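You operate a simulated robot arm through the tools that you are given. There is no shell and no other tool. Be economical: measure what you need, move in short steps, check, and stop when the job is done.

The job below is to be done with a simulated two-armed robot. You get a single attempt, and the scene is never put back.

## Task
Carry the blue crate with both arms and set it on the top of the grey table.

It is judged by the outcome, as a careful person would: the job done as asked, and still so three seconds after it is handed in. It fails if anything else is knocked over, pushed out of place, dropped, spilled or broken.

## Robot
Two 6-joint arms with two-finger grippers on one trunk, on a base that drives. Base frame: it is fixed to the floor where the robot stands at the start and does not move with it; the origin is under the middle of the robot, x ahead of it, y to its left, z up. Lengths are in mm, angles in degrees, forces in N, time in s.
The left shoulder is at the start at [60, 143, 825], the right one opposite. With the tool pointing down near the work surface each hand reaches from about 320 to 720 mm from the robot's upright axis, wherever it stands, measured 20 degrees to its own side. Places, roughly: top of the grey table [-2900, -800, 700]. Payload 2.45 kg a hand.
The TCP of each hand is the grasp point between the finger pads, 26 mm short of the fingertips. In the tool frame z runs along the fingers and y along their closing line. The gripper opens to 96 mm. The gripper's body begins 69 mm behind the TCP.
Orientation is told as [roll, pitch, yaw] about the base's x, y, z axes, in that order, counted from this pose: with the fingers straight down and closing along the base's y, the tool's x points along the base's -x, its y along +y and its z along -z.

## Interface
- The arms move only by the tool step_arm. It takes "left_rows", "right_rows" or both (then of equal length, played together; a hand with none holds still); each is one flat list of numbers, 7 for each row, row after row: the shift along the tool's x, y, z in units of 20 mm (1.0 is 20 mm), then the turn, a rotation vector about the tool's x, y, z in units of 5 degrees (1.0 is 5 degrees), then the opening, from 0 (shut) to 1 (fully open). In form: [tx, ty, tz, ax, ay, az, fingers, tx, ty, tz, ax, ay, az, fingers, ...]. A call has 1 to 20 rows; each row shifts and turns the commanded pose from where the row before left it, along the tool's axes as they then stand. A call with a number of a shift or a turn outside -1 to 1 is refused whole. Each row takes 0.2 s and may step no farther than 50 mm and 8.6 degrees from the row before; otherwise, or with a gripper value out of range, the whole call is refused. Where a pose cannot be reached the arm comes as near as it can. A force on the tool above 40 N (or 10 N above the force at the start of the call, whichever is more), or a blocked arm, ends the call early, and 0.2 s more pass. The fingers move at their own pace and stop on an object; they squeeze with about 36 N. The grip force told is the motor's: it shows also when the fingers shut on nothing. Time passes only in rows, and 0.2 s behind the last, so rows that do not move let the fingers close. The reply holds the time, the measured pose of the TCP, the force on the tool along the base axes, the opening and the grip force, in the units named above and with some noise, with the torque about the TCP (base axes, N m) and any sound that the robot's microphone picked up.
- Cameras (640 x 400 px; columns grow to the right, rows downward): "scene" is now at [127.7, -35.4, 1446.5]; the picture's right is [-0.35, -0.94, 0.00], its down [-0.71, 0.27, -0.65] and it looks along [0.61, -0.23, -0.76] (base axes); focal length 249 px, centre (320, 200). "left" rides on the left gripper at [82, -3, -98] in its tool frame; the picture's right is [0.04, 1.00, 0.00], its down [-0.73, 0.03, -0.68] and it looks along [-0.68, 0.03, 0.73] (tool axes); focal length 256 px, centre (320, 200). "right" rides on the right gripper at [82, 3, -98] in its tool frame; the picture's right is [-0.04, 1.00, 0.00], its down [-0.73, -0.03, -0.68] and it looks along [-0.68, -0.03, 0.73] (tool axes); focal length 256 px, centre (320, 200). There is no depth. A picture from a camera that has moved, and an enlarged one, comes with that camera's place and axes in the base frame and with its lens. The place of the scene camera against the robot may be out by one fixed shift of up to 25 mm in any direction.
- grab_frame(camera): a new picture of that camera. No time passes.
- raise_lower(by): slides the trunk up (or, below 0, down) by that many mm; the arms and the scene camera ride with it, the base frame stays. It gives what a move gives, with no picture.
- drive_base(legs): drives the robot by 1 to 6 legs, each [ahead, turn to the left] in mm and degrees, along the robot's own axes; the way and the turn of a leg run together, so that a leg with both is an arc; at most 1500 mm and 180 degrees a leg. The arms and the cameras ride along, it lands a little off, and it stops where it bumps. It gives what a move gives.
- head_to(pan, tilt): turns the head with the scene camera to pan (to the left, within 86 degrees either way) and tilt (down, from -29 to 69), counted from straight ahead of the robot. It gives what a move gives.
- close_up(camera, box): a new picture of the part [left, top, right, bottom] of that camera's present view, enlarged. No time passes.
- job_done(): hands the job in; it is judged then, once.

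Work in short steps. Places have to be worked out from the pictures, the camera data and where the tool is seen: move nearer, look again, correct. Check each grasp and each placing, and mend what went wrong. You have 120 turns and 92 pictures in all, those below and enlarged ones among them. Open the grippers and draw the arms clear of the work before you hand the job in, unless the task says otherwise; then end with one line.

The tools are called as a command line: name --argument value ..., lists and objects as JSON in quotes. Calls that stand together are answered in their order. step_arm: Moves the arms, as the interface text tells. Its arguments: {"type":"object","properties":{"left_rows":{"type":"array"},"right_rows":{"type":"array"}},"required":[]} The other tools are called the same way: raise_lower (by) slides the trunk up or down; drive_base (legs) drives the base; head_to (pan, tilt) turns the head that bears the scene camera; grab_frame (camera) takes a picture; close_up (camera, box) takes an enlarged picture of a part of a camera's view; job_done () hands the job in.

At the start:

```text
t: 0.0
left_ee_pos: [503.0, 20.5, 1049.7]
left_orientation: [0.1, 0.0, 0.4]
left_wrist_force: [-0.3, -0.3, -0.2]
left_ft_torque: [0.03, 0.01, 0.03]
left_gripper_width: 96.0
left_finger_force: 0.1
right_ee_pos: [334.8, -284.3, 1057.7]
right_orientation: [0.0, 0.0, 0.2]
right_wrist_force: [0.7, -0.6, -0.5]
right_ft_torque: [-0.02, -0.01, 0.02]
right_gripper_width: 96.0
right_finger_force: 0.0
trunk travel left (down, up): [-450.0, 140.0]
robot x, y, heading: [-2.1, -2.7, 0.2]
head pan, tilt: [-20.5, 49.2]
```

scene: 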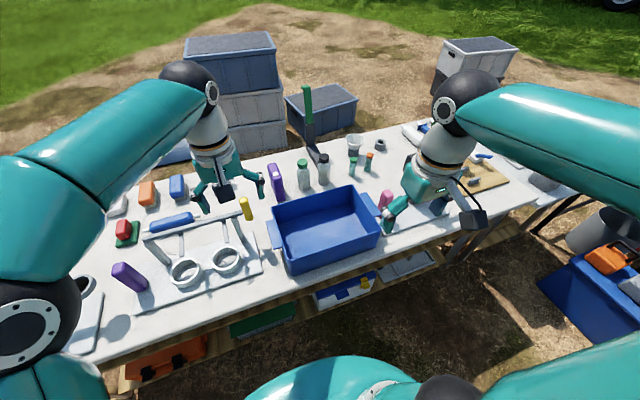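
right: 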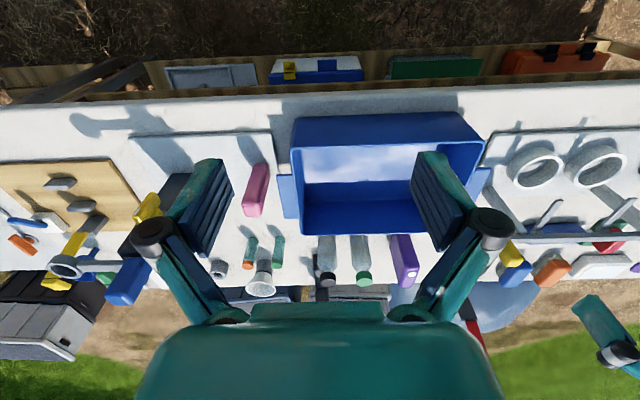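
left: 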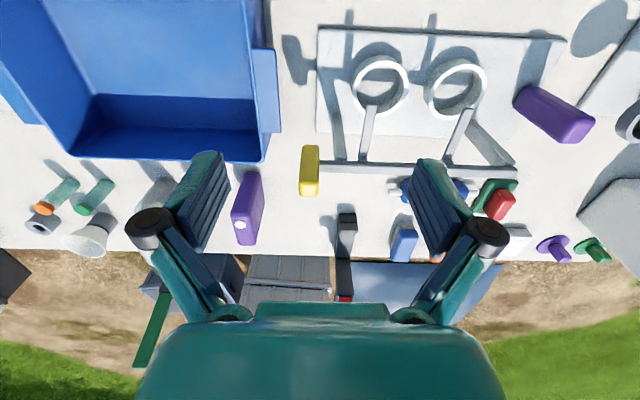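

The blue crate stands in the middle of the bench, with a tab at either end. I'll enlarge it to measure its place.

close_up --camera "scene" --box '[240, 160, 420, 290]'

grab_frame --camera "right"

```text
3.08 times, centred on (330, 225) of scene
camera zoom: at [127.7, -35.4, 1446.5], right [-0.35, -0.94, 0.0], down [-0.71, 0.27, -0.65], along [0.61, -0.23, -0.76], focal length 767 px, centre (289, 123)
```

zoom: 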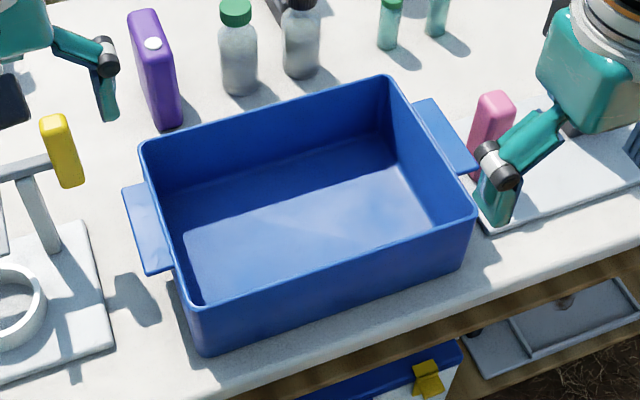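

```text
87 pictures are left
camera right: at [253.0, -281.0, 1156.0], right [0.03, 1.0, 0.0], down [0.73, -0.02, 0.68], along [0.68, -0.02, -0.73], focal length 256 px, centre (320, 200)
```

right: 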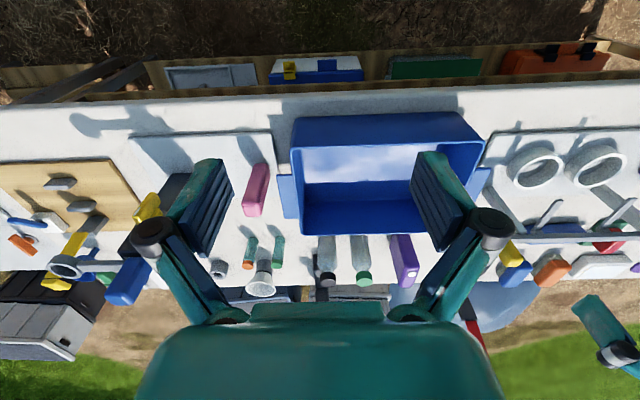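

The crate's rim lies at about z≈839, x 445–637, y −345…−62, and the bench at z≈750. I'll look closely at the tabs to pick the grip.

close_up --camera "left" --box '[180, 0, 340, 200]'

close_up --camera "right" --box '[240, 90, 360, 250]'

```text
2.00 times, centred on (260, 100) of left
camera zoom: at [421.0, 15.8, 1148.5], right [-0.05, 1.0, 0.0], down [0.73, 0.03, 0.68], along [0.68, 0.03, -0.73], focal length 512 px, centre (440, 400)
```

zoom: 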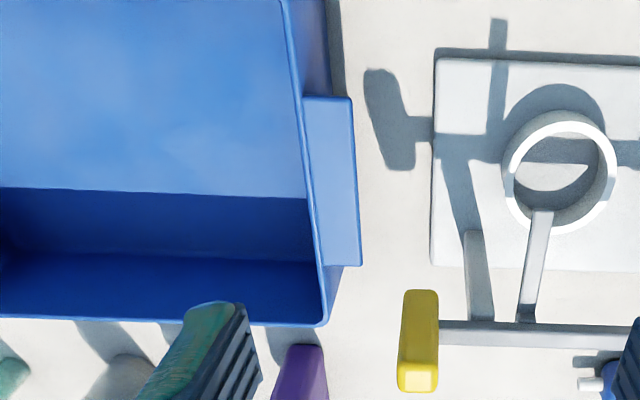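

```text
2.50 times, centred on (300, 170) of right
camera zoom: at [253.0, -281.0, 1156.0], right [0.03, 1.0, 0.0], down [0.73, -0.02, 0.68], along [0.68, -0.02, -0.73], focal length 640 px, centre (370, 275)
```

zoom: 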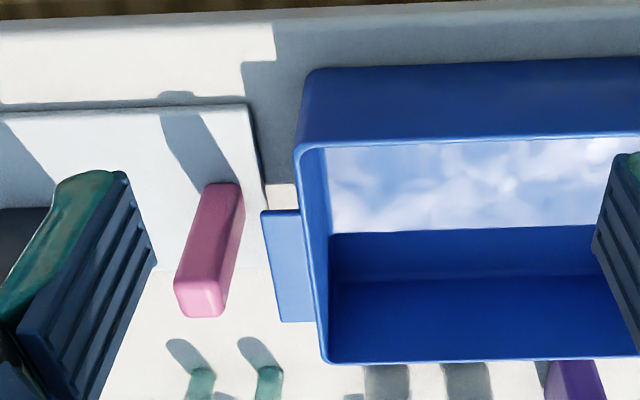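

The tabs are thin flanges level with the rim (left edge about y −29, right about −356, x about 492–592). I'll straddle the end wall and tab with each hand pointing down, so I first bring both hands above the tabs and look again.

step_arm --left_rows '[-0.372, -0.348, 0.5, 0, 0, 0, 0.65, -0.372, -0.348, 0.5, 0, 0, 0, 0.65, -0.372, -0.348, 0.5, 0, 0, 0, 0.65, -0.372, -0.348, 0.5, 0, 0, 0, 0.65, -0.372, -0.348, 0.5, 0, 0, 0, 0.65, -0.372, -0.348, 0.5, 0, 0, 0, 0.65, -0.372, -0.348, 0.5, 0, 0, 0, 0.65, -0.372, -0.348, 0.5, 0, 0, 0, 0.65, -0.372, -0.348, 0.5, 0, 0, 0, 0.65]' --right_rows '[-0.984, -0.309, 0.54, 0, 0, 0, 0.65, -0.984, -0.309, 0.54, 0, 0, 0, 0.65, -0.984, -0.309, 0.54, 0, 0, 0, 0.65, -0.984, -0.309, 0.54, 0, 0, 0, 0.65, -0.984, -0.309, 0.54, 0, 0, 0, 0.65, -0.984, -0.309, 0.54, 0, 0, 0, 0.65, -0.984, -0.309, 0.54, 0, 0, 0, 0.65, -0.984, -0.309, 0.54, 0, 0, 0, 0.65, -0.984, -0.309, 0.54, 0, 0, 0, 0.65]'

grab_frame --camera "left"

grab_frame --camera "right"

grab_frame --camera "scene"

```text
t: 2.0
left_ee_pos: [570.6, -42.2, 958.7]
left_orientation: [0.0, 0.1, 0.5]
left_wrist_force: [0.9, -0.2, -0.1]
left_ft_torque: [-0.03, 0.0, 0.01]
left_gripper_width: 62.4
left_finger_force: 0.0
right_ee_pos: [513.9, -340.4, 960.1]
right_orientation: [-0.1, 0.0, 0.4]
right_wrist_force: [-0.1, -0.2, -0.9]
right_ft_torque: [0.0, 0.02, -0.01]
right_gripper_width: 62.4
right_finger_force: 0.1
trunk travel left (down, up): [-450.0, 140.0]
robot x, y, heading: [-0.6, 0.5, 0.1]
head pan, tilt: [-20.5, 49.2]
```

```text
84 pictures are left
camera left: at [489.4, -46.8, 1057.9], right [-0.05, 1.0, 0.0], down [0.73, 0.03, 0.68], along [0.68, 0.03, -0.73], focal length 256 px, centre (320, 200)
```

left: 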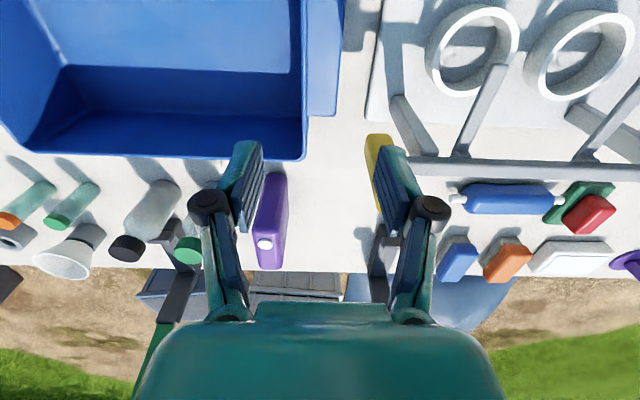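

```text
83 pictures are left
camera right: at [432.2, -336.7, 1058.7], right [0.03, 1.0, 0.0], down [0.73, -0.02, 0.68], along [0.68, -0.02, -0.74], focal length 256 px, centre (320, 200)
```

right: 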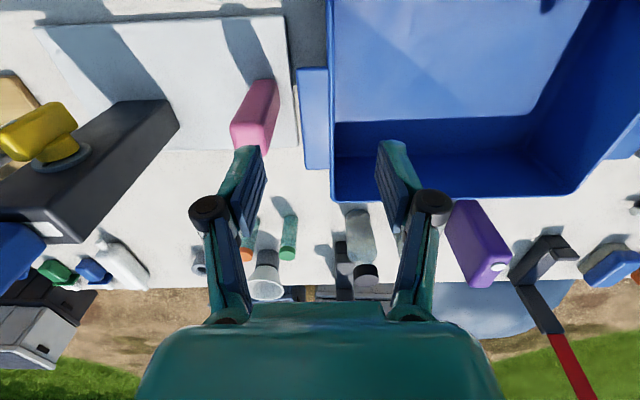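

```text
82 pictures are left
camera scene: at [129.2, -35.7, 1446.4], right [-0.35, -0.94, 0.0], down [-0.71, 0.27, -0.65], along [0.61, -0.23, -0.76], focal length 249 px, centre (320, 200)
```

scene: 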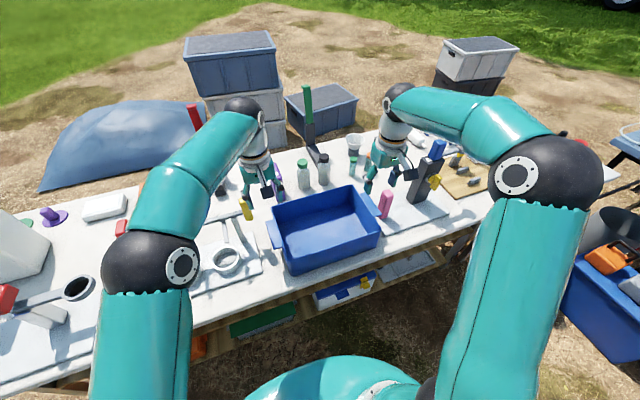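

Triangulating: rim z≈844, left wall y≈−57 with tab edge −26, right wall −329 with tab edge −357, tabs at x 491–589. The pink block (x 528–557, y<−386) stays clear if the right hand is at x 514. I lower both partway so the tips just enter, then check.

step_arm --left_rows '[0.106, -0.02, 0.88, 0, 0, 0, 0.65, 0.106, -0.02, 0.88, 0, 0, 0, 0.65, 0.106, -0.02, 0.88, 0, 0, 0, 0.65, 0.106, -0.01, 0.88, 0, 0, 0, 0.65, 0.106, 0, 0.88, 0, 0, 0, 0.65, 0, 0, 0.88, 0, 0, 0, 0.65]' --right_rows '[0, 0, 0.88, 0, 0, 0, 0.65, 0, 0, 0.88, 0, 0, 0, 0.65, 0, 0, 0.88, 0, 0, 0, 0.65, 0, 0, 0.88, 0, 0, 0, 0.65, 0, 0, 0.88, 0, 0, 0, 0.65, 0, 0, 0.88, 0, 0, 0, 0.65]'

close_up --camera "scene" --box '[230, 130, 430, 290]'

grab_frame --camera "left"

grab_frame --camera "right"

```text
t: 3.4
left_ee_pos: [560.1, -44.4, 853.3]
left_orientation: [-0.1, 0.0, 0.3]
left_wrist_force: [0.7, 0.2, 0.4]
left_ft_torque: [0.03, 0.0, 0.03]
left_gripper_width: 62.1
left_finger_force: 0.1
right_ee_pos: [513.1, -339.3, 853.9]
right_orientation: [-0.1, 0.0, 0.3]
right_wrist_force: [-0.7, -0.8, 0.9]
right_ft_torque: [0.01, 0.02, -0.02]
right_gripper_width: 62.2
right_finger_force: 0.2
trunk travel left (down, up): [-450.0, 140.0]
robot x, y, heading: [1.4, -1.5, 0.0]
head pan, tilt: [-20.5, 49.2]
```

```text
2.50 times, centred on (330, 210) of scene
camera zoom: at [128.6, -35.5, 1446.5], right [-0.35, -0.94, 0.0], down [-0.71, 0.27, -0.65], along [0.61, -0.23, -0.76], focal length 623 px, centre (295, 175)
```

zoom: 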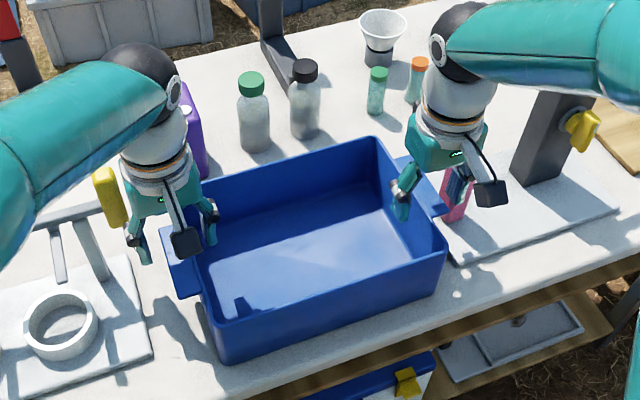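

```text
80 pictures are left
camera left: at [478.4, -48.4, 953.0], right [-0.05, 1.0, 0.0], down [0.73, 0.03, 0.68], along [0.68, 0.03, -0.73], focal length 256 px, centre (320, 200)
```

left: 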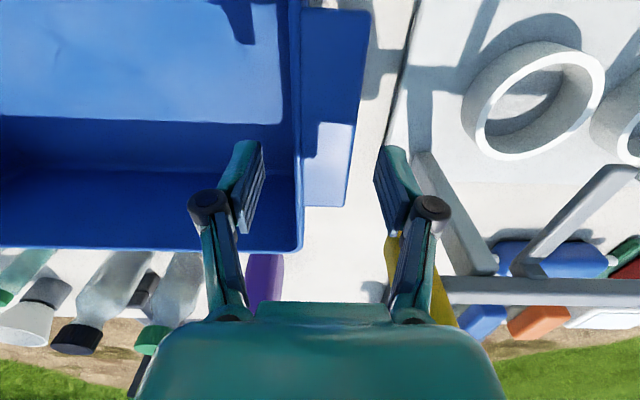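

```text
79 pictures are left
camera right: at [431.2, -335.6, 952.4], right [0.03, 1.0, 0.0], down [0.73, -0.03, 0.68], along [0.68, -0.02, -0.73], focal length 256 px, centre (320, 200)
```

right: 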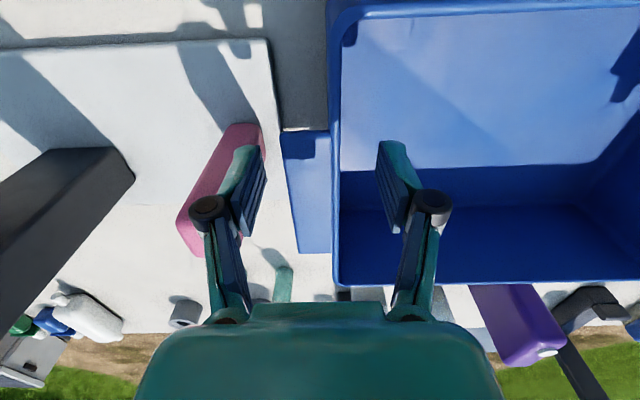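

Both hands straddle wall and tab cleanly, and the outer right finger stays off the pink block. I lower 30 mm more.

step_arm --left_rows '[0, 0, 0.77, 0, 0, 0, 0.65, 0, 0, 0.77, 0, 0, 0, 0.65]' --right_rows '[0, -0.03, 0.79, 0, 0, 0, 0.65, 0, 0, 0.79, 0, 0, 0, 0.65]'

close_up --camera "right" --box '[170, 100, 470, 290]'

```text
t: 4.0
left_ee_pos: [559.5, -43.0, 824.6]
left_orientation: [0.0, 0.0, 0.5]
left_wrist_force: [-0.6, 0.6, -0.1]
left_ft_torque: [-0.01, -0.02, -0.01]
left_gripper_width: 62.3
left_finger_force: 0.1
right_ee_pos: [512.8, -339.8, 823.1]
right_orientation: [0.0, 0.2, 0.4]
right_wrist_force: [0.6, -0.8, 0.6]
right_ft_torque: [-0.01, -0.02, 0.04]
right_gripper_width: 62.2
right_finger_force: 0.0
trunk travel left (down, up): [-450.0, 140.0]
robot x, y, heading: [-2.0, -1.2, 0.0]
head pan, tilt: [-20.5, 49.2]
```

```text
2.11 times, centred on (320, 195) of right
camera zoom: at [431.2, -336.4, 921.5], right [0.03, 1.0, 0.0], down [0.73, -0.02, 0.68], along [0.68, -0.02, -0.73], focal length 539 px, centre (320, 210)
```

zoom: 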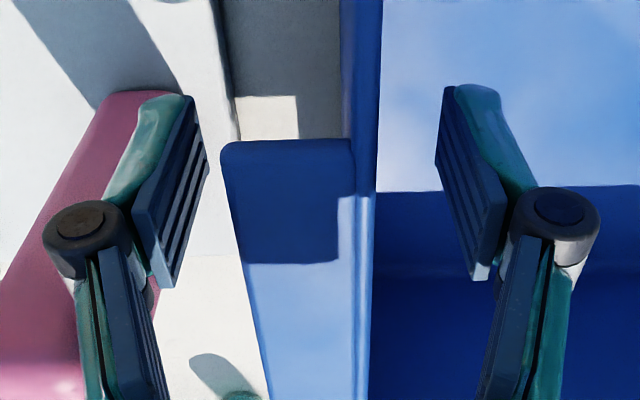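

Pads lie either side of the wall and tab. Closing both.

step_arm --left_rows '[0, 0, 0, 0, 0, 0, 0.45, 0, 0, 0, 0, 0, 0, 0.3, 0, 0, 0, 0, 0, 0, 0, 0, 0, 0, 0, 0, 0, 0, 0, 0, 0, 0, 0, 0, 0]' --right_rows '[0, 0, 0, 0, 0, 0, 0.45, 0, 0, 0, 0, 0, 0, 0.3, 0, 0, 0, 0, 0, 0, 0, 0, 0, 0, 0, 0, 0, 0, 0, 0, 0, 0, 0, 0, 0]'

grab_frame --camera "right"

grab_frame --camera "left"

```text
t: 5.2
left_ee_pos: [560.7, -41.6, 824.0]
left_orientation: [0.2, 0.0, 0.4]
left_wrist_force: [1.7, 30.0, 0.4]
left_ft_torque: [-1.2, 0.32, -0.26]
left_gripper_width: 30.2
left_finger_force: 36.0
right_ee_pos: [511.7, -342.0, 823.8]
right_orientation: [-0.2, 0.0, 0.3]
right_wrist_force: [-3.0, -29.4, 0.1]
right_ft_torque: [1.25, -0.14, -0.14]
right_gripper_width: 29.6
right_finger_force: 36.2
trunk travel left (down, up): [-450.0, 140.0]
robot x, y, heading: [2.7, 2.3, -0.2]
head pan, tilt: [-20.5, 49.2]
```

```text
77 pictures are left
camera right: at [430.9, -337.8, 921.7], right [0.04, 1.0, 0.0], down [0.73, -0.02, 0.68], along [0.68, -0.03, -0.73], focal length 256 px, centre (320, 200)
```

right: 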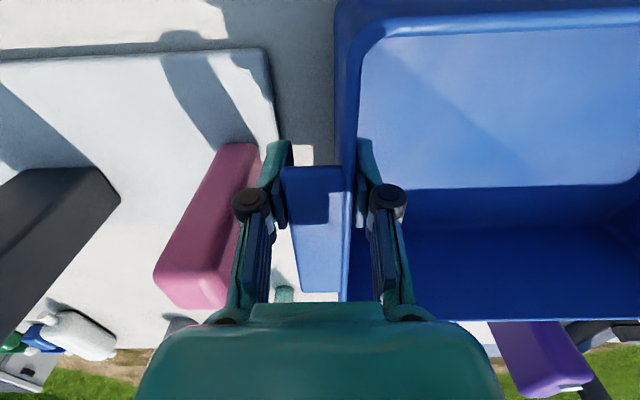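

```text
76 pictures are left
camera left: at [478.9, -46.7, 922.7], right [-0.05, 1.0, 0.0], down [0.73, 0.03, 0.68], along [0.68, 0.03, -0.73], focal length 256 px, centre (320, 200)
```

left: 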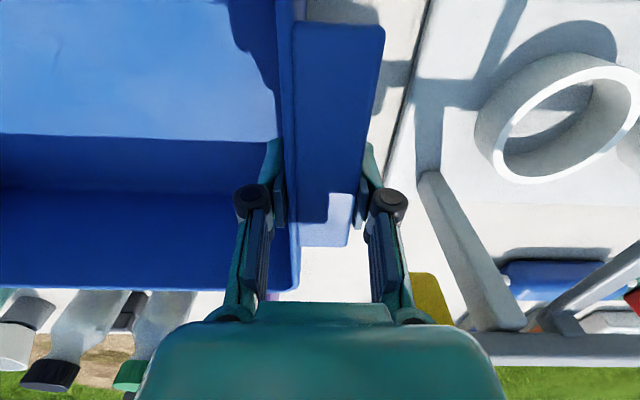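

Both grip about 30 mm of wall+tab at 36 N, but the hands press 30 N against one another through the crate. I ease each outward 2 mm, then see the force.

step_arm --left_rows '[0, 0.1, 0, 0, 0, 0, 0, 0, 0, 0, 0, 0, 0, 0]' --right_rows '[0, -0.1, 0, 0, 0, 0, 0, 0, 0, 0, 0, 0, 0, 0]'

```text
t: 5.8
left_ee_pos: [559.6, -40.9, 825.0]
left_orientation: [0.0, 0.0, 0.4]
left_wrist_force: [4.0, 19.7, -0.8]
left_ft_torque: [-0.96, 0.4, 0.13]
left_gripper_width: 29.9
left_finger_force: 36.2
right_ee_pos: [513.1, -340.2, 823.9]
right_orientation: [0.0, 0.1, 0.5]
right_wrist_force: [-3.1, -19.1, 2.0]
right_ft_torque: [1.14, -0.02, 0.13]
right_gripper_width: 30.0
right_finger_force: 35.9
trunk travel left (down, up): [-450.0, 140.0]
robot x, y, heading: [1.6, -0.6, -0.1]
head pan, tilt: [-20.5, 49.2]
```

That took off 10 N, so 3.5 mm more each should bring it near zero.

step_arm --left_rows '[0, 0.09, 0, 0, 0, 0, 0, 0, 0.09, 0, 0, 0, 0, 0, 0, 0, 0, 0, 0, 0, 0]' --right_rows '[0, -0.09, 0, 0, 0, 0, 0, 0, -0.09, 0, 0, 0, 0, 0, 0, 0, 0, 0, 0, 0, 0]'

```text
t: 6.6
left_ee_pos: [558.7, -41.9, 826.1]
left_orientation: [-0.4, -0.2, 0.3]
left_wrist_force: [0.9, -18.5, 0.0]
left_ft_torque: [-1.1, -0.11, 0.44]
left_gripper_width: 29.7
left_finger_force: 35.6
right_ee_pos: [512.6, -341.9, 823.4]
right_orientation: [0.2, 0.1, 0.3]
right_wrist_force: [0.5, 19.6, 6.6]
right_ft_torque: [1.29, 0.17, 0.37]
right_gripper_width: 29.8
right_finger_force: 35.7
trunk travel left (down, up): [-450.0, 140.0]
robot x, y, heading: [-2.3, -0.7, -0.1]
head pan, tilt: [-20.5, 49.2]
```

Overshot to −19 N; go back about 1.7 mm each.

step_arm --left_rows '[0, -0.085, 0, 0, 0, 0, 0, 0, 0, 0, 0, 0, 0, 0]' --right_rows '[0, 0.085, 0, 0, 0, 0, 0, 0, 0, 0, 0, 0, 0, 0]'

```text
t: 7.2
left_ee_pos: [558.6, -40.3, 824.0]
left_orientation: [-0.3, 0.0, 0.3]
left_wrist_force: [-2.4, -21.3, -0.7]
left_ft_torque: [-1.2, -0.68, -0.03]
left_gripper_width: 29.4
left_finger_force: 36.1
right_ee_pos: [511.8, -341.4, 823.1]
right_orientation: [0.1, 0.0, 0.3]
right_wrist_force: [3.6, 23.5, 2.4]
right_ft_torque: [1.26, 0.31, 0.32]
right_gripper_width: 29.8
right_finger_force: 35.9
trunk travel left (down, up): [-450.0, 140.0]
robot x, y, heading: [-2.2, 0.4, -0.1]
head pan, tilt: [-20.5, 49.2]
```

The force hasn't settled, so I wait a moment and read again.

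step_arm --left_rows '[0, 0, 0, 0, 0, 0, 0, 0, 0, 0, 0, 0, 0, 0, 0, 0, 0, 0, 0, 0, 0]' --right_rows '[0, 0, 0, 0, 0, 0, 0, 0, 0, 0, 0, 0, 0, 0, 0, 0, 0, 0, 0, 0, 0]'

```text
t: 8.0
left_ee_pos: [559.3, -41.8, 823.4]
left_orientation: [-0.3, 0.0, 0.5]
left_wrist_force: [-3.0, -24.7, 0.1]
left_ft_torque: [-1.2, -0.27, 0.05]
left_gripper_width: 29.7
left_finger_force: 36.1
right_ee_pos: [512.2, -341.3, 824.6]
right_orientation: [0.2, 0.1, 0.4]
right_wrist_force: [3.3, 26.6, 0.0]
right_ft_torque: [1.22, -0.06, 0.27]
right_gripper_width: 29.9
right_finger_force: 36.1
trunk travel left (down, up): [-450.0, 140.0]
robot x, y, heading: [-3.3, 0.8, 0.2]
head pan, tilt: [-20.5, 49.2]
```

The reading lags the commands. I ease inward another 2 mm each and wait longer.

step_arm --left_rows '[0, -0.1, 0, 0, 0, 0, 0, 0, 0, 0, 0, 0, 0, 0, 0, 0, 0, 0, 0, 0, 0, 0, 0, 0, 0, 0, 0, 0, 0, 0, 0, 0, 0, 0, 0]' --right_rows '[0, 0.1, 0, 0, 0, 0, 0, 0, 0, 0, 0, 0, 0, 0, 0, 0, 0, 0, 0, 0, 0, 0, 0, 0, 0, 0, 0, 0, 0, 0, 0, 0, 0, 0, 0]'

```text
t: 9.2
left_ee_pos: [559.9, -40.7, 823.8]
left_orientation: [0.0, -0.1, 0.3]
left_wrist_force: [-1.3, -8.7, 5.4]
left_ft_torque: [-1.42, 0.83, 0.02]
left_gripper_width: 30.0
left_finger_force: 36.0
right_ee_pos: [512.0, -342.1, 823.4]
right_orientation: [0.0, 0.0, 0.3]
right_wrist_force: [2.7, 7.9, 0.3]
right_ft_torque: [1.36, -0.21, -0.23]
right_gripper_width: 29.8
right_finger_force: 35.9
trunk travel left (down, up): [-450.0, 140.0]
robot x, y, heading: [-1.6, 0.7, -0.0]
head pan, tilt: [-20.5, 49.2]
```

The internal force is now small. I lift with the trunk so both hands rise as one, a small lift first.

raise_lower --by 20

close_up --camera "scene" --box '[230, 130, 430, 290]'

```text
t: 9.9
left_ee_pos: [560.0, -41.0, 843.3]
left_orientation: [0.0, 0.1, 0.4]
left_wrist_force: [-0.2, -4.9, -2.5]
left_ft_torque: [-1.14, 0.17, 0.06]
left_gripper_width: 29.8
left_finger_force: 36.2
right_ee_pos: [513.1, -341.8, 843.9]
right_orientation: [0.1, 0.2, 0.4]
right_wrist_force: [0.1, 4.5, -3.4]
right_ft_torque: [1.15, -0.12, 0.02]
right_gripper_width: 29.5
right_finger_force: 35.9
trunk travel left (down, up): [-470.0, 120.0]
robot x, y, heading: [2.5, 0.1, -0.1]
head pan, tilt: [-20.5, 49.2]
```

```text
2.50 times, centred on (330, 210) of scene
camera zoom: at [129.2, -35.7, 1466.3], right [-0.35, -0.94, 0.0], down [-0.71, 0.27, -0.65], along [0.61, -0.23, -0.76], focal length 623 px, centre (295, 175)
```

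zoom: 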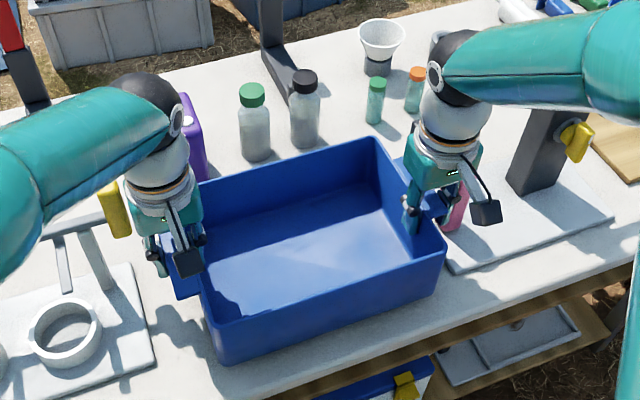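

The crate came up level and light (about 6 N in all). I raise 60 mm more and look round to both sides for the driving way.

raise_lower --by 60

head_to --pan -86 --tilt 30

grab_frame --camera "scene"

head_to --pan 86 --tilt 30

grab_frame --camera "scene"

```text
t: 10.9
left_ee_pos: [559.6, -41.0, 901.7]
left_orientation: [0.0, 0.1, 0.4]
left_wrist_force: [-0.7, -0.8, -3.7]
left_ft_torque: [-1.09, 0.08, -0.13]
left_gripper_width: 29.7
left_finger_force: 35.3
right_ee_pos: [513.0, -341.0, 902.6]
right_orientation: [0.0, 0.2, 0.4]
right_wrist_force: [0.4, -0.1, -0.9]
right_ft_torque: [1.3, -0.11, -0.02]
right_gripper_width: 29.5
right_finger_force: 35.5
trunk travel left (down, up): [-530.0, 60.0]
robot x, y, heading: [-0.7, -2.6, -0.2]
head pan, tilt: [-20.5, 49.2]
```

```text
t: 12.2
left_ee_pos: [560.0, -40.8, 903.4]
left_orientation: [-0.1, 0.1, 0.4]
left_wrist_force: [-0.8, 5.1, -2.8]
left_ft_torque: [-1.12, 0.19, -0.09]
left_gripper_width: 29.9
left_finger_force: 35.9
right_ee_pos: [512.4, -340.8, 903.5]
right_orientation: [0.0, 0.0, 0.4]
right_wrist_force: [0.5, -4.9, -2.5]
right_ft_torque: [1.2, -0.16, -0.09]
right_gripper_width: 29.6
right_finger_force: 36.0
trunk travel left (down, up): [-530.0, 60.0]
robot x, y, heading: [-1.4, 0.2, -0.2]
head pan, tilt: [-85.9, 30.0]
```

```text
74 pictures are left
camera scene: at [62.4, -98.5, 1554.9], right [-1.0, -0.07, 0.0], down [-0.04, 0.5, -0.87], along [0.06, -0.86, -0.5], focal length 249 px, centre (320, 200)
```

scene: 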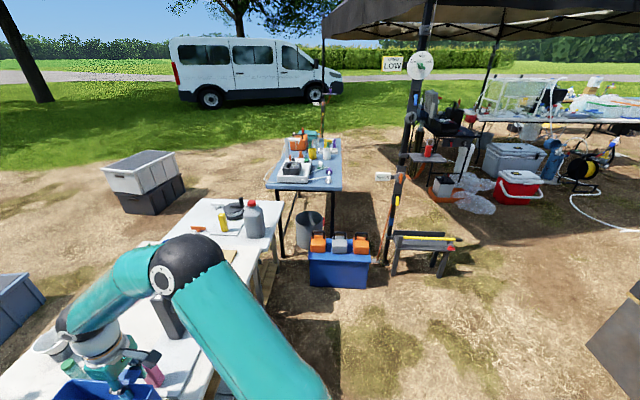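

```text
t: 14.8
left_ee_pos: [558.7, -41.1, 904.2]
left_orientation: [0.0, -0.1, 0.4]
left_wrist_force: [1.3, 11.2, -2.2]
left_ft_torque: [-1.18, -0.02, -0.02]
left_gripper_width: 30.2
left_finger_force: 35.6
right_ee_pos: [513.7, -341.3, 903.5]
right_orientation: [0.1, 0.1, 0.4]
right_wrist_force: [-0.5, -9.8, -1.8]
right_ft_torque: [1.19, 0.07, -0.03]
right_gripper_width: 29.5
right_finger_force: 36.2
trunk travel left (down, up): [-530.0, 60.0]
robot x, y, heading: [-1.3, -3.4, -0.1]
head pan, tilt: [85.9, 30.0]
```

```text
73 pictures are left
camera scene: at [62.4, 81.9, 1555.0], right [1.0, -0.07, 0.0], down [-0.04, -0.5, -0.87], along [0.06, 0.86, -0.5], focal length 249 px, centre (320, 200)
```

scene: 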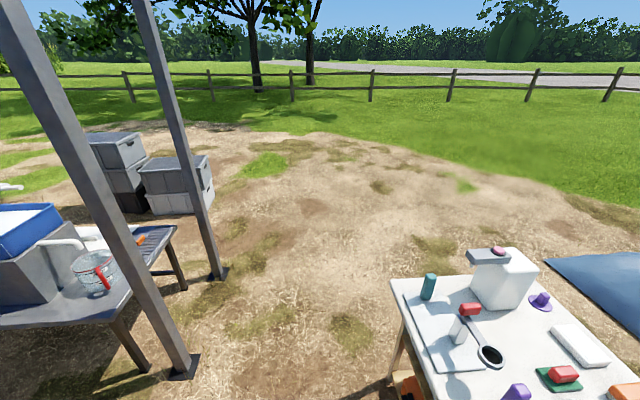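

The way right behind me seems open near the robot; poles stand at about (−673, 872) and (−671, 1645). I back off 450 mm carrying the crate, and look again.

drive_base --legs '[[-450, 0]]'

grab_frame --camera "scene"

head_to --pan -86 --tilt 30

grab_frame --camera "scene"

```text
t: 17.6
left_ee_pos: [111.8, -41.2, 904.3]
left_orientation: [0.0, 0.0, 0.4]
left_wrist_force: [1.5, 13.1, -2.3]
left_ft_torque: [-1.18, -0.09, -0.05]
left_gripper_width: 29.9
left_finger_force: 35.9
right_ee_pos: [62.6, -341.4, 903.7]
right_orientation: [0.0, -0.1, 0.4]
right_wrist_force: [-1.7, -14.3, -1.7]
right_ft_torque: [1.19, 0.05, 0.0]
right_gripper_width: 29.5
right_finger_force: 36.1
trunk travel left (down, up): [-530.0, 60.0]
robot x, y, heading: [-447.4, 1.0, 0.1]
head pan, tilt: [85.9, 30.0]
```

```text
72 pictures are left
camera scene: at [-387.0, 82.0, 1555.0], right [1.0, -0.07, 0.0], down [-0.04, -0.5, -0.87], along [0.06, 0.86, -0.5], focal length 249 px, centre (320, 200)
```

scene: 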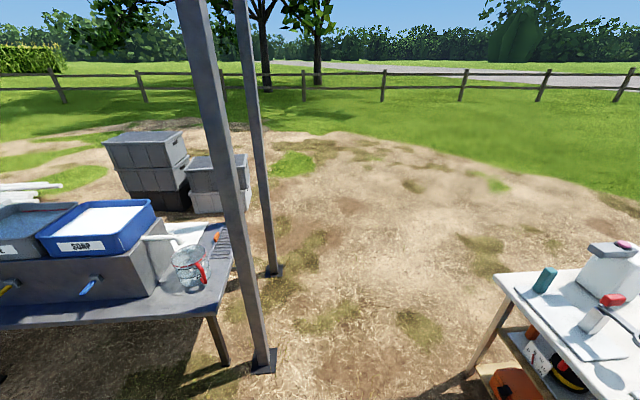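

```text
t: 20.2
left_ee_pos: [110.6, -41.2, 903.9]
left_orientation: [0.0, 0.0, 0.4]
left_wrist_force: [-0.2, 3.1, -2.4]
left_ft_torque: [-1.24, -0.02, -0.12]
left_gripper_width: 29.8
left_finger_force: 35.9
right_ee_pos: [63.5, -341.5, 904.9]
right_orientation: [0.0, 0.1, 0.3]
right_wrist_force: [-0.4, -3.1, -2.6]
right_ft_torque: [1.23, 0.04, -0.03]
right_gripper_width: 29.7
right_finger_force: 35.4
trunk travel left (down, up): [-530.0, 60.0]
robot x, y, heading: [-451.1, -2.8, -0.2]
head pan, tilt: [-85.9, 30.0]
```

```text
71 pictures are left
camera scene: at [-385.8, -98.5, 1555.0], right [-1.0, -0.07, 0.0], down [-0.04, 0.5, -0.87], along [0.06, -0.86, -0.5], focal length 249 px, centre (320, 200)
```

scene: 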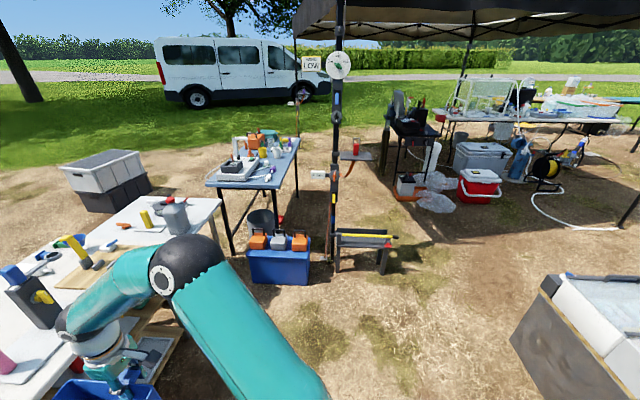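

A grey-sided bin stands at about (−1350, −950). Turning in place sweeps about 670 mm, which is clear of all I see, so I turn right 120° and look ahead.

drive_base --legs '[[0, -120]]'

head_to --pan -50 --tilt 25

grab_frame --camera "scene"

```text
t: 23.6
left_ee_pos: [-190.6, -502.0, 904.0]
left_orientation: [0.1, 0.2, -58.3]
left_wrist_force: [1.5, 0.2, -2.3]
left_ft_torque: [-0.4, 1.01, -0.24]
left_gripper_width: 29.9
left_finger_force: 36.4
right_ee_pos: [-471.8, -616.5, 904.3]
right_orientation: [0.2, 0.1, -58.5]
right_wrist_force: [-2.2, -2.0, -3.3]
right_ft_torque: [0.47, -1.03, 0.12]
right_gripper_width: 29.8
right_finger_force: 36.3
trunk travel left (down, up): [-530.0, 60.0]
robot x, y, heading: [-406.7, 29.3, -60.7]
head pan, tilt: [-85.9, 30.0]
stopped in leg 1: the robot was blocked; the commanded pose is now the measured one
```

```text
t: 24.6
left_ee_pos: [-189.1, -499.4, 904.6]
left_orientation: [-0.1, 0.1, -58.3]
left_wrist_force: [2.1, 2.4, -2.2]
left_ft_torque: [-0.58, 1.08, -0.11]
left_gripper_width: 29.8
left_finger_force: 35.9
right_ee_pos: [-470.6, -614.9, 905.3]
right_orientation: [0.2, -0.1, -58.4]
right_wrist_force: [-0.9, -1.1, -2.0]
right_ft_torque: [0.62, -1.13, -0.08]
right_gripper_width: 29.8
right_finger_force: 36.3
trunk travel left (down, up): [-530.0, 60.0]
robot x, y, heading: [-405.5, 32.6, -60.7]
head pan, tilt: [-50.0, 25.0]
```

```text
70 pictures are left
camera scene: at [-412.6, -120.5, 1562.8], right [-0.93, 0.36, 0.0], down [0.15, 0.4, -0.91], along [-0.32, -0.85, -0.42], focal length 249 px, centre (320, 200)
```

scene: 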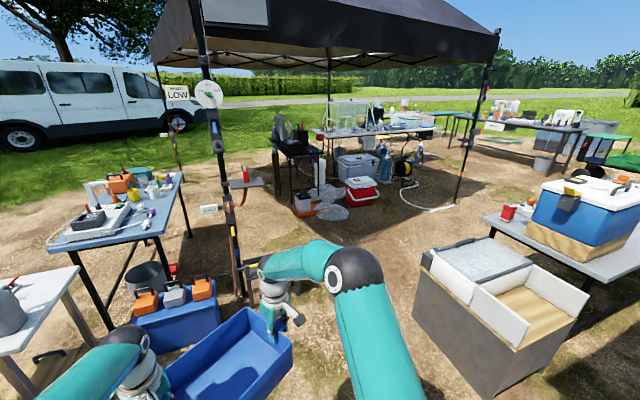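

The turn was blocked at −61°, though the crate is still held and level. I need to see what I touched, so I look down on both sides.

head_to --pan -86 --tilt 60

grab_frame --camera "scene"

head_to --pan 0 --tilt 60

grab_frame --camera "scene"

head_to --pan 86 --tilt 50

grab_frame --camera "scene"

```text
t: 25.6
left_ee_pos: [-188.8, -500.4, 905.0]
left_orientation: [0.0, 0.0, -58.3]
left_wrist_force: [1.9, 2.2, -3.0]
left_ft_torque: [-0.64, 1.07, -0.23]
left_gripper_width: 29.9
left_finger_force: 36.0
right_ee_pos: [-470.4, -614.2, 905.5]
right_orientation: [0.1, 0.1, -58.4]
right_wrist_force: [-1.8, -1.9, -2.3]
right_ft_torque: [0.65, -1.03, -0.07]
right_gripper_width: 29.7
right_finger_force: 35.8
trunk travel left (down, up): [-530.0, 60.0]
robot x, y, heading: [-402.1, 26.4, -60.6]
head pan, tilt: [-85.9, 60.0]
```

```text
69 pictures are left
camera scene: at [-435.5, -71.0, 1512.9], right [-0.55, 0.84, 0.0], down [0.72, 0.48, -0.5], along [-0.42, -0.27, -0.87], focal length 249 px, centre (320, 200)
```

scene: 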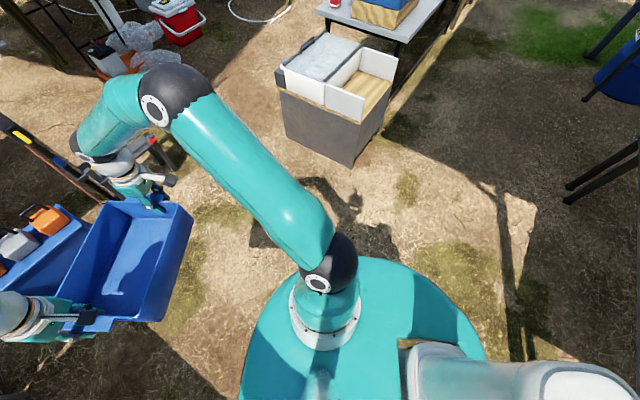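

```text
t: 27.2
left_ee_pos: [-189.9, -500.3, 905.5]
left_orientation: [0.0, 0.1, -58.3]
left_wrist_force: [2.2, 1.7, -2.2]
left_ft_torque: [-0.63, 1.06, -0.18]
left_gripper_width: 29.7
left_finger_force: 36.7
right_ee_pos: [-471.9, -616.0, 905.1]
right_orientation: [0.1, 0.0, -58.5]
right_wrist_force: [-1.3, -2.1, -3.5]
right_ft_torque: [0.66, -1.07, -0.04]
right_gripper_width: 29.7
right_finger_force: 36.1
trunk travel left (down, up): [-530.0, 60.0]
robot x, y, heading: [-403.9, 27.1, -61.0]
head pan, tilt: [0.0, 60.0]
```

```text
68 pictures are left
camera scene: at [-347.3, -92.6, 1512.8], right [-0.87, -0.49, 0.0], down [-0.42, 0.76, -0.5], along [0.24, -0.44, -0.87], focal length 249 px, centre (320, 200)
```

scene: 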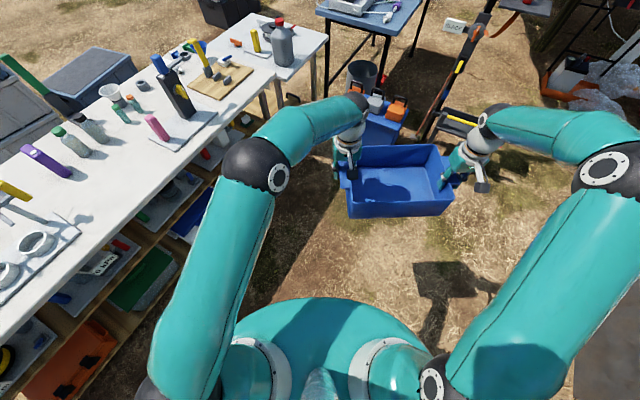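

```text
t: 28.8
left_ee_pos: [-189.4, -499.0, 905.8]
left_orientation: [0.0, 0.0, -58.3]
left_wrist_force: [1.1, 2.0, -2.6]
left_ft_torque: [-0.64, 1.03, -0.2]
left_gripper_width: 29.8
left_finger_force: 35.6
right_ee_pos: [-471.4, -616.0, 904.6]
right_orientation: [0.0, 0.0, -58.4]
right_wrist_force: [-1.9, -1.9, -2.5]
right_ft_torque: [0.72, -1.01, -0.03]
right_gripper_width: 29.7
right_finger_force: 35.5
trunk travel left (down, up): [-530.0, 60.0]
robot x, y, heading: [-402.0, 27.6, -60.9]
head pan, tilt: [85.9, 50.0]
```

```text
67 pictures are left
camera scene: at [-310.0, -1.7, 1525.4], right [0.42, -0.91, 0.0], down [-0.69, -0.32, -0.64], along [0.58, 0.27, -0.77], focal length 249 px, centre (320, 200)
```

scene: 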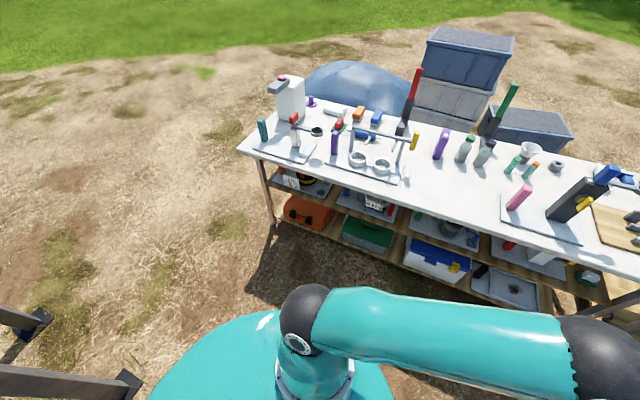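

My base seems long to the rear, and something by it may have been touched. I look more closely at the rear on each side.

head_to --pan 86 --tilt 30

grab_frame --camera "scene"

head_to --pan -86 --tilt 35

grab_frame --camera "scene"

```text
t: 29.6
left_ee_pos: [-188.5, -500.5, 905.5]
left_orientation: [0.1, 0.0, -58.3]
left_wrist_force: [1.7, 2.1, -2.4]
left_ft_torque: [-0.62, 1.06, -0.19]
left_gripper_width: 29.6
left_finger_force: 35.9
right_ee_pos: [-469.8, -614.6, 905.5]
right_orientation: [0.0, 0.1, -58.4]
right_wrist_force: [-1.8, -1.8, -2.4]
right_ft_torque: [0.63, -0.99, -0.09]
right_gripper_width: 29.8
right_finger_force: 36.3
trunk travel left (down, up): [-530.0, 60.0]
robot x, y, heading: [-405.7, 29.3, -60.7]
head pan, tilt: [85.9, 30.0]
```

```text
66 pictures are left
camera scene: at [-297.8, 4.0, 1554.9], right [0.42, -0.91, 0.0], down [-0.45, -0.21, -0.87], along [0.78, 0.37, -0.5], focal length 249 px, centre (320, 200)
```

scene: 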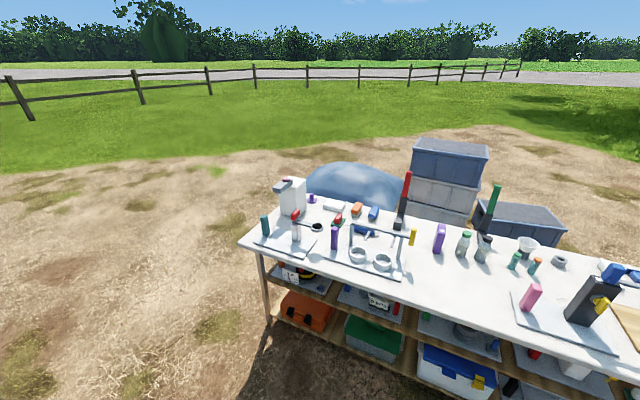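

```text
t: 32.2
left_ee_pos: [-188.7, -500.3, 906.0]
left_orientation: [0.0, 0.2, -58.3]
left_wrist_force: [1.3, 2.4, -2.7]
left_ft_torque: [-0.62, 1.02, -0.16]
left_gripper_width: 29.9
left_finger_force: 36.2
right_ee_pos: [-470.5, -616.0, 904.3]
right_orientation: [0.1, 0.0, -58.4]
right_wrist_force: [-2.6, -1.9, -2.6]
right_ft_torque: [0.62, -1.02, -0.03]
right_gripper_width: 29.7
right_finger_force: 36.3
trunk travel left (down, up): [-530.0, 60.0]
robot x, y, heading: [-402.2, 27.3, -61.0]
head pan, tilt: [-85.9, 35.0]
```

```text
65 pictures are left
camera scene: at [-453.4, -82.7, 1547.2], right [-0.55, 0.84, 0.0], down [0.48, 0.32, -0.82], along [-0.69, -0.45, -0.57], focal length 249 px, centre (320, 200)
```

scene: 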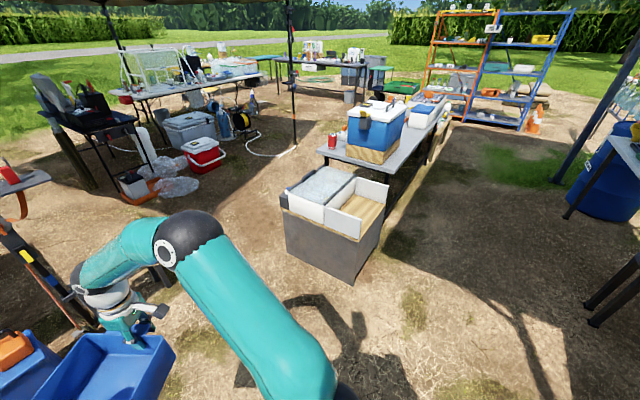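

The grey table is the one bearing the blue cooler, beyond the bin. My long tail, about 850 mm behind, swung into the pole or sink table on this turn, so I undo it and go left to heading about +50. Then I can back into the open middle at about (−610, −230).

drive_base --legs '[[0, 60]]'

grab_frame --camera "scene"

```text
t: 35.6
left_ee_pos: [163.7, -68.7, 905.2]
left_orientation: [-0.3, 0.1, -0.4]
left_wrist_force: [-1.4, 2.1, -2.3]
left_ft_torque: [-1.23, -0.31, -0.5]
left_gripper_width: 29.8
left_finger_force: 36.1
right_ee_pos: [111.5, -368.1, 906.5]
right_orientation: [-0.1, 0.1, -0.6]
right_wrist_force: [2.3, -1.3, -2.7]
right_ft_torque: [1.01, 0.38, -0.26]
right_gripper_width: 29.5
right_finger_force: 35.9
trunk travel left (down, up): [-530.0, 60.0]
robot x, y, heading: [-401.0, -24.2, -2.0]
head pan, tilt: [-85.9, 35.0]
stopped in leg 1: the robot was blocked; the commanded pose is now the measured one
```

```text
64 pictures are left
camera scene: at [-342.5, -120.2, 1547.5], right [-1.0, -0.03, 0.0], down [-0.02, 0.57, -0.82], along [0.02, -0.82, -0.57], focal length 249 px, centre (320, 200)
```

scene: 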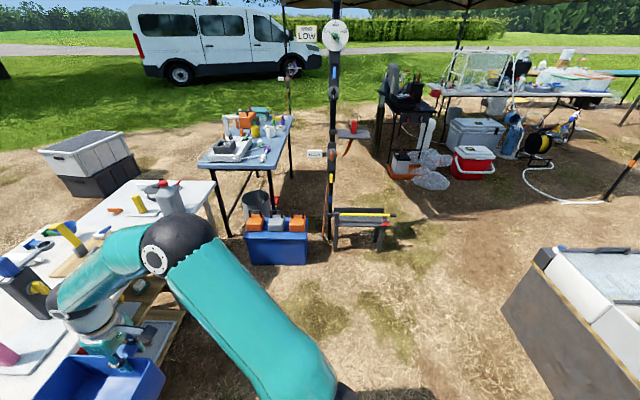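

The shift of the base in both stops follows the tail's own momentum, and nothing is near it, so big fast turns seem to trip the "blocked" check. I'll turn in smaller legs and watch.

drive_base --legs '[[0, 20]]'

```text
t: 37.2
left_ee_pos: [141.5, 127.0, 903.4]
left_orientation: [-0.1, 0.2, 19.9]
left_wrist_force: [-1.2, 1.3, -1.5]
left_ft_torque: [-1.18, -0.4, -0.34]
left_gripper_width: 29.9
left_finger_force: 35.5
right_ee_pos: [196.8, -171.6, 904.1]
right_orientation: [0.0, 0.3, 19.8]
right_wrist_force: [2.1, -1.1, -3.3]
right_ft_torque: [1.0, 0.43, -0.18]
right_gripper_width: 29.6
right_finger_force: 35.8
trunk travel left (down, up): [-530.0, 60.0]
robot x, y, heading: [-396.1, -46.5, 17.8]
head pan, tilt: [-85.9, 35.0]
```

That went through without a block. I continue to about +48° in two small legs.

drive_base --legs '[[0, 15], [0, 15]]'

head_to --pan 60 --tilt 30

grab_frame --camera "scene"

```text
t: 39.5
left_ee_pos: [-17.3, 374.4, 905.7]
left_orientation: [-0.1, 0.1, 49.9]
left_wrist_force: [-2.5, 0.5, -3.3]
left_ft_torque: [-0.85, -0.59, -0.34]
left_gripper_width: 29.5
left_finger_force: 36.1
right_ee_pos: [179.2, 142.2, 906.7]
right_orientation: [0.0, 0.0, 49.8]
right_wrist_force: [2.4, 0.4, -2.4]
right_ft_torque: [1.03, 0.75, -0.21]
right_gripper_width: 29.5
right_finger_force: 36.0
trunk travel left (down, up): [-530.0, 60.0]
robot x, y, heading: [-377.8, -64.9, 48.0]
head pan, tilt: [-85.9, 35.0]
```

```text
t: 41.8
left_ee_pos: [-17.7, 374.6, 905.7]
left_orientation: [0.0, 0.1, 49.9]
left_wrist_force: [-2.4, 0.1, -3.2]
left_ft_torque: [-0.81, -0.83, -0.34]
left_gripper_width: 29.8
left_finger_force: 35.9
right_ee_pos: [179.6, 142.6, 907.0]
right_orientation: [0.0, 0.2, 49.8]
right_wrist_force: [2.9, -0.2, -1.5]
right_ft_torque: [0.81, 0.91, -0.19]
right_gripper_width: 29.9
right_finger_force: 36.0
trunk travel left (down, up): [-530.0, 60.0]
robot x, y, heading: [-378.7, -60.7, 48.0]
head pan, tilt: [60.0, 30.0]
```

```text
63 pictures are left
camera scene: at [-371.0, 60.9, 1554.9], right [0.95, 0.3, 0.0], down [0.15, -0.48, -0.87], along [-0.26, 0.82, -0.5], focal length 249 px, centre (320, 200)
```

scene: 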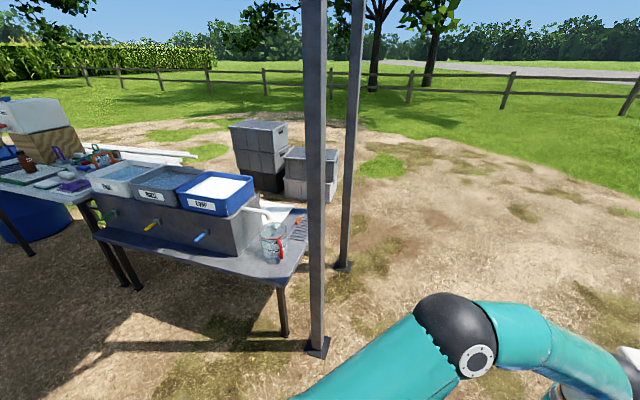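

My base seems compact after all (the disc is the torso at about z 750). Small legs work, so I back 200 mm into the open and keep turning left in 20° legs.

drive_base --legs '[[-200, 0], [0, 20], [0, 20]]'

```text
t: 45.8
left_ee_pos: [-516.9, 359.1, 907.1]
left_orientation: [0.0, 0.2, 90.0]
left_wrist_force: [-1.4, -0.4, -2.9]
left_ft_torque: [0.04, -1.11, -0.25]
left_gripper_width: 29.8
left_finger_force: 35.9
right_ee_pos: [-215.6, 309.1, 905.7]
right_orientation: [0.1, 0.2, 89.8]
right_wrist_force: [1.8, 0.8, -1.9]
right_ft_torque: [-0.07, 1.23, -0.14]
right_gripper_width: 29.9
right_finger_force: 36.3
trunk travel left (down, up): [-530.0, 60.0]
robot x, y, heading: [-478.1, -209.5, 87.2]
head pan, tilt: [60.0, 30.0]
```

Smooth. I keep turning left in 20° legs to about 187°.

drive_base --legs '[[0, 20], [0, 20], [0, 20], [0, 20], [0, 20]]'

head_to --pan 0 --tilt 20

grab_frame --camera "scene"

```text
t: 50.8
left_ee_pos: [-1041.0, -95.5, 905.8]
left_orientation: [-0.2, 0.2, 164.4]
left_wrist_force: [1.2, -3.7, -1.7]
left_ft_torque: [1.54, -0.08, -0.59]
left_gripper_width: 29.8
left_finger_force: 36.0
right_ee_pos: [-911.4, 180.0, 907.3]
right_orientation: [-0.1, 0.2, 164.2]
right_wrist_force: [-2.5, 2.0, -3.2]
right_ft_torque: [-1.07, -0.25, -0.24]
right_gripper_width: 29.7
right_finger_force: 36.1
trunk travel left (down, up): [-530.0, 60.0]
robot x, y, heading: [-455.8, -144.9, 164.1]
head pan, tilt: [60.0, 30.0]
stopped in leg 4: the robot was blocked; the commanded pose is now the measured one
```

```text
t: 52.1
left_ee_pos: [-1037.9, -92.6, 907.6]
left_orientation: [0.0, 0.2, 164.5]
left_wrist_force: [1.5, -2.4, -2.6]
left_ft_torque: [1.11, -0.17, -0.26]
left_gripper_width: 29.9
left_finger_force: 35.8
right_ee_pos: [-910.8, 182.4, 908.9]
right_orientation: [0.1, 0.1, 164.4]
right_wrist_force: [-1.0, 2.7, -2.2]
right_ft_torque: [-1.21, 0.25, -0.16]
right_gripper_width: 29.9
right_finger_force: 36.2
trunk travel left (down, up): [-530.0, 60.0]
robot x, y, heading: [-457.9, -143.7, 164.0]
head pan, tilt: [0.0, 20.0]
```

```text
62 pictures are left
camera scene: at [-612.2, -110.4, 1570.9], right [0.28, 0.96, 0.0], down [0.33, -0.09, -0.94], along [-0.9, 0.26, -0.34], focal length 249 px, centre (320, 200)
```

scene: 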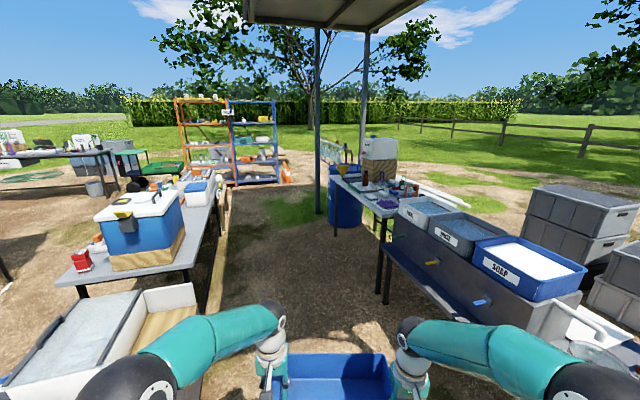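

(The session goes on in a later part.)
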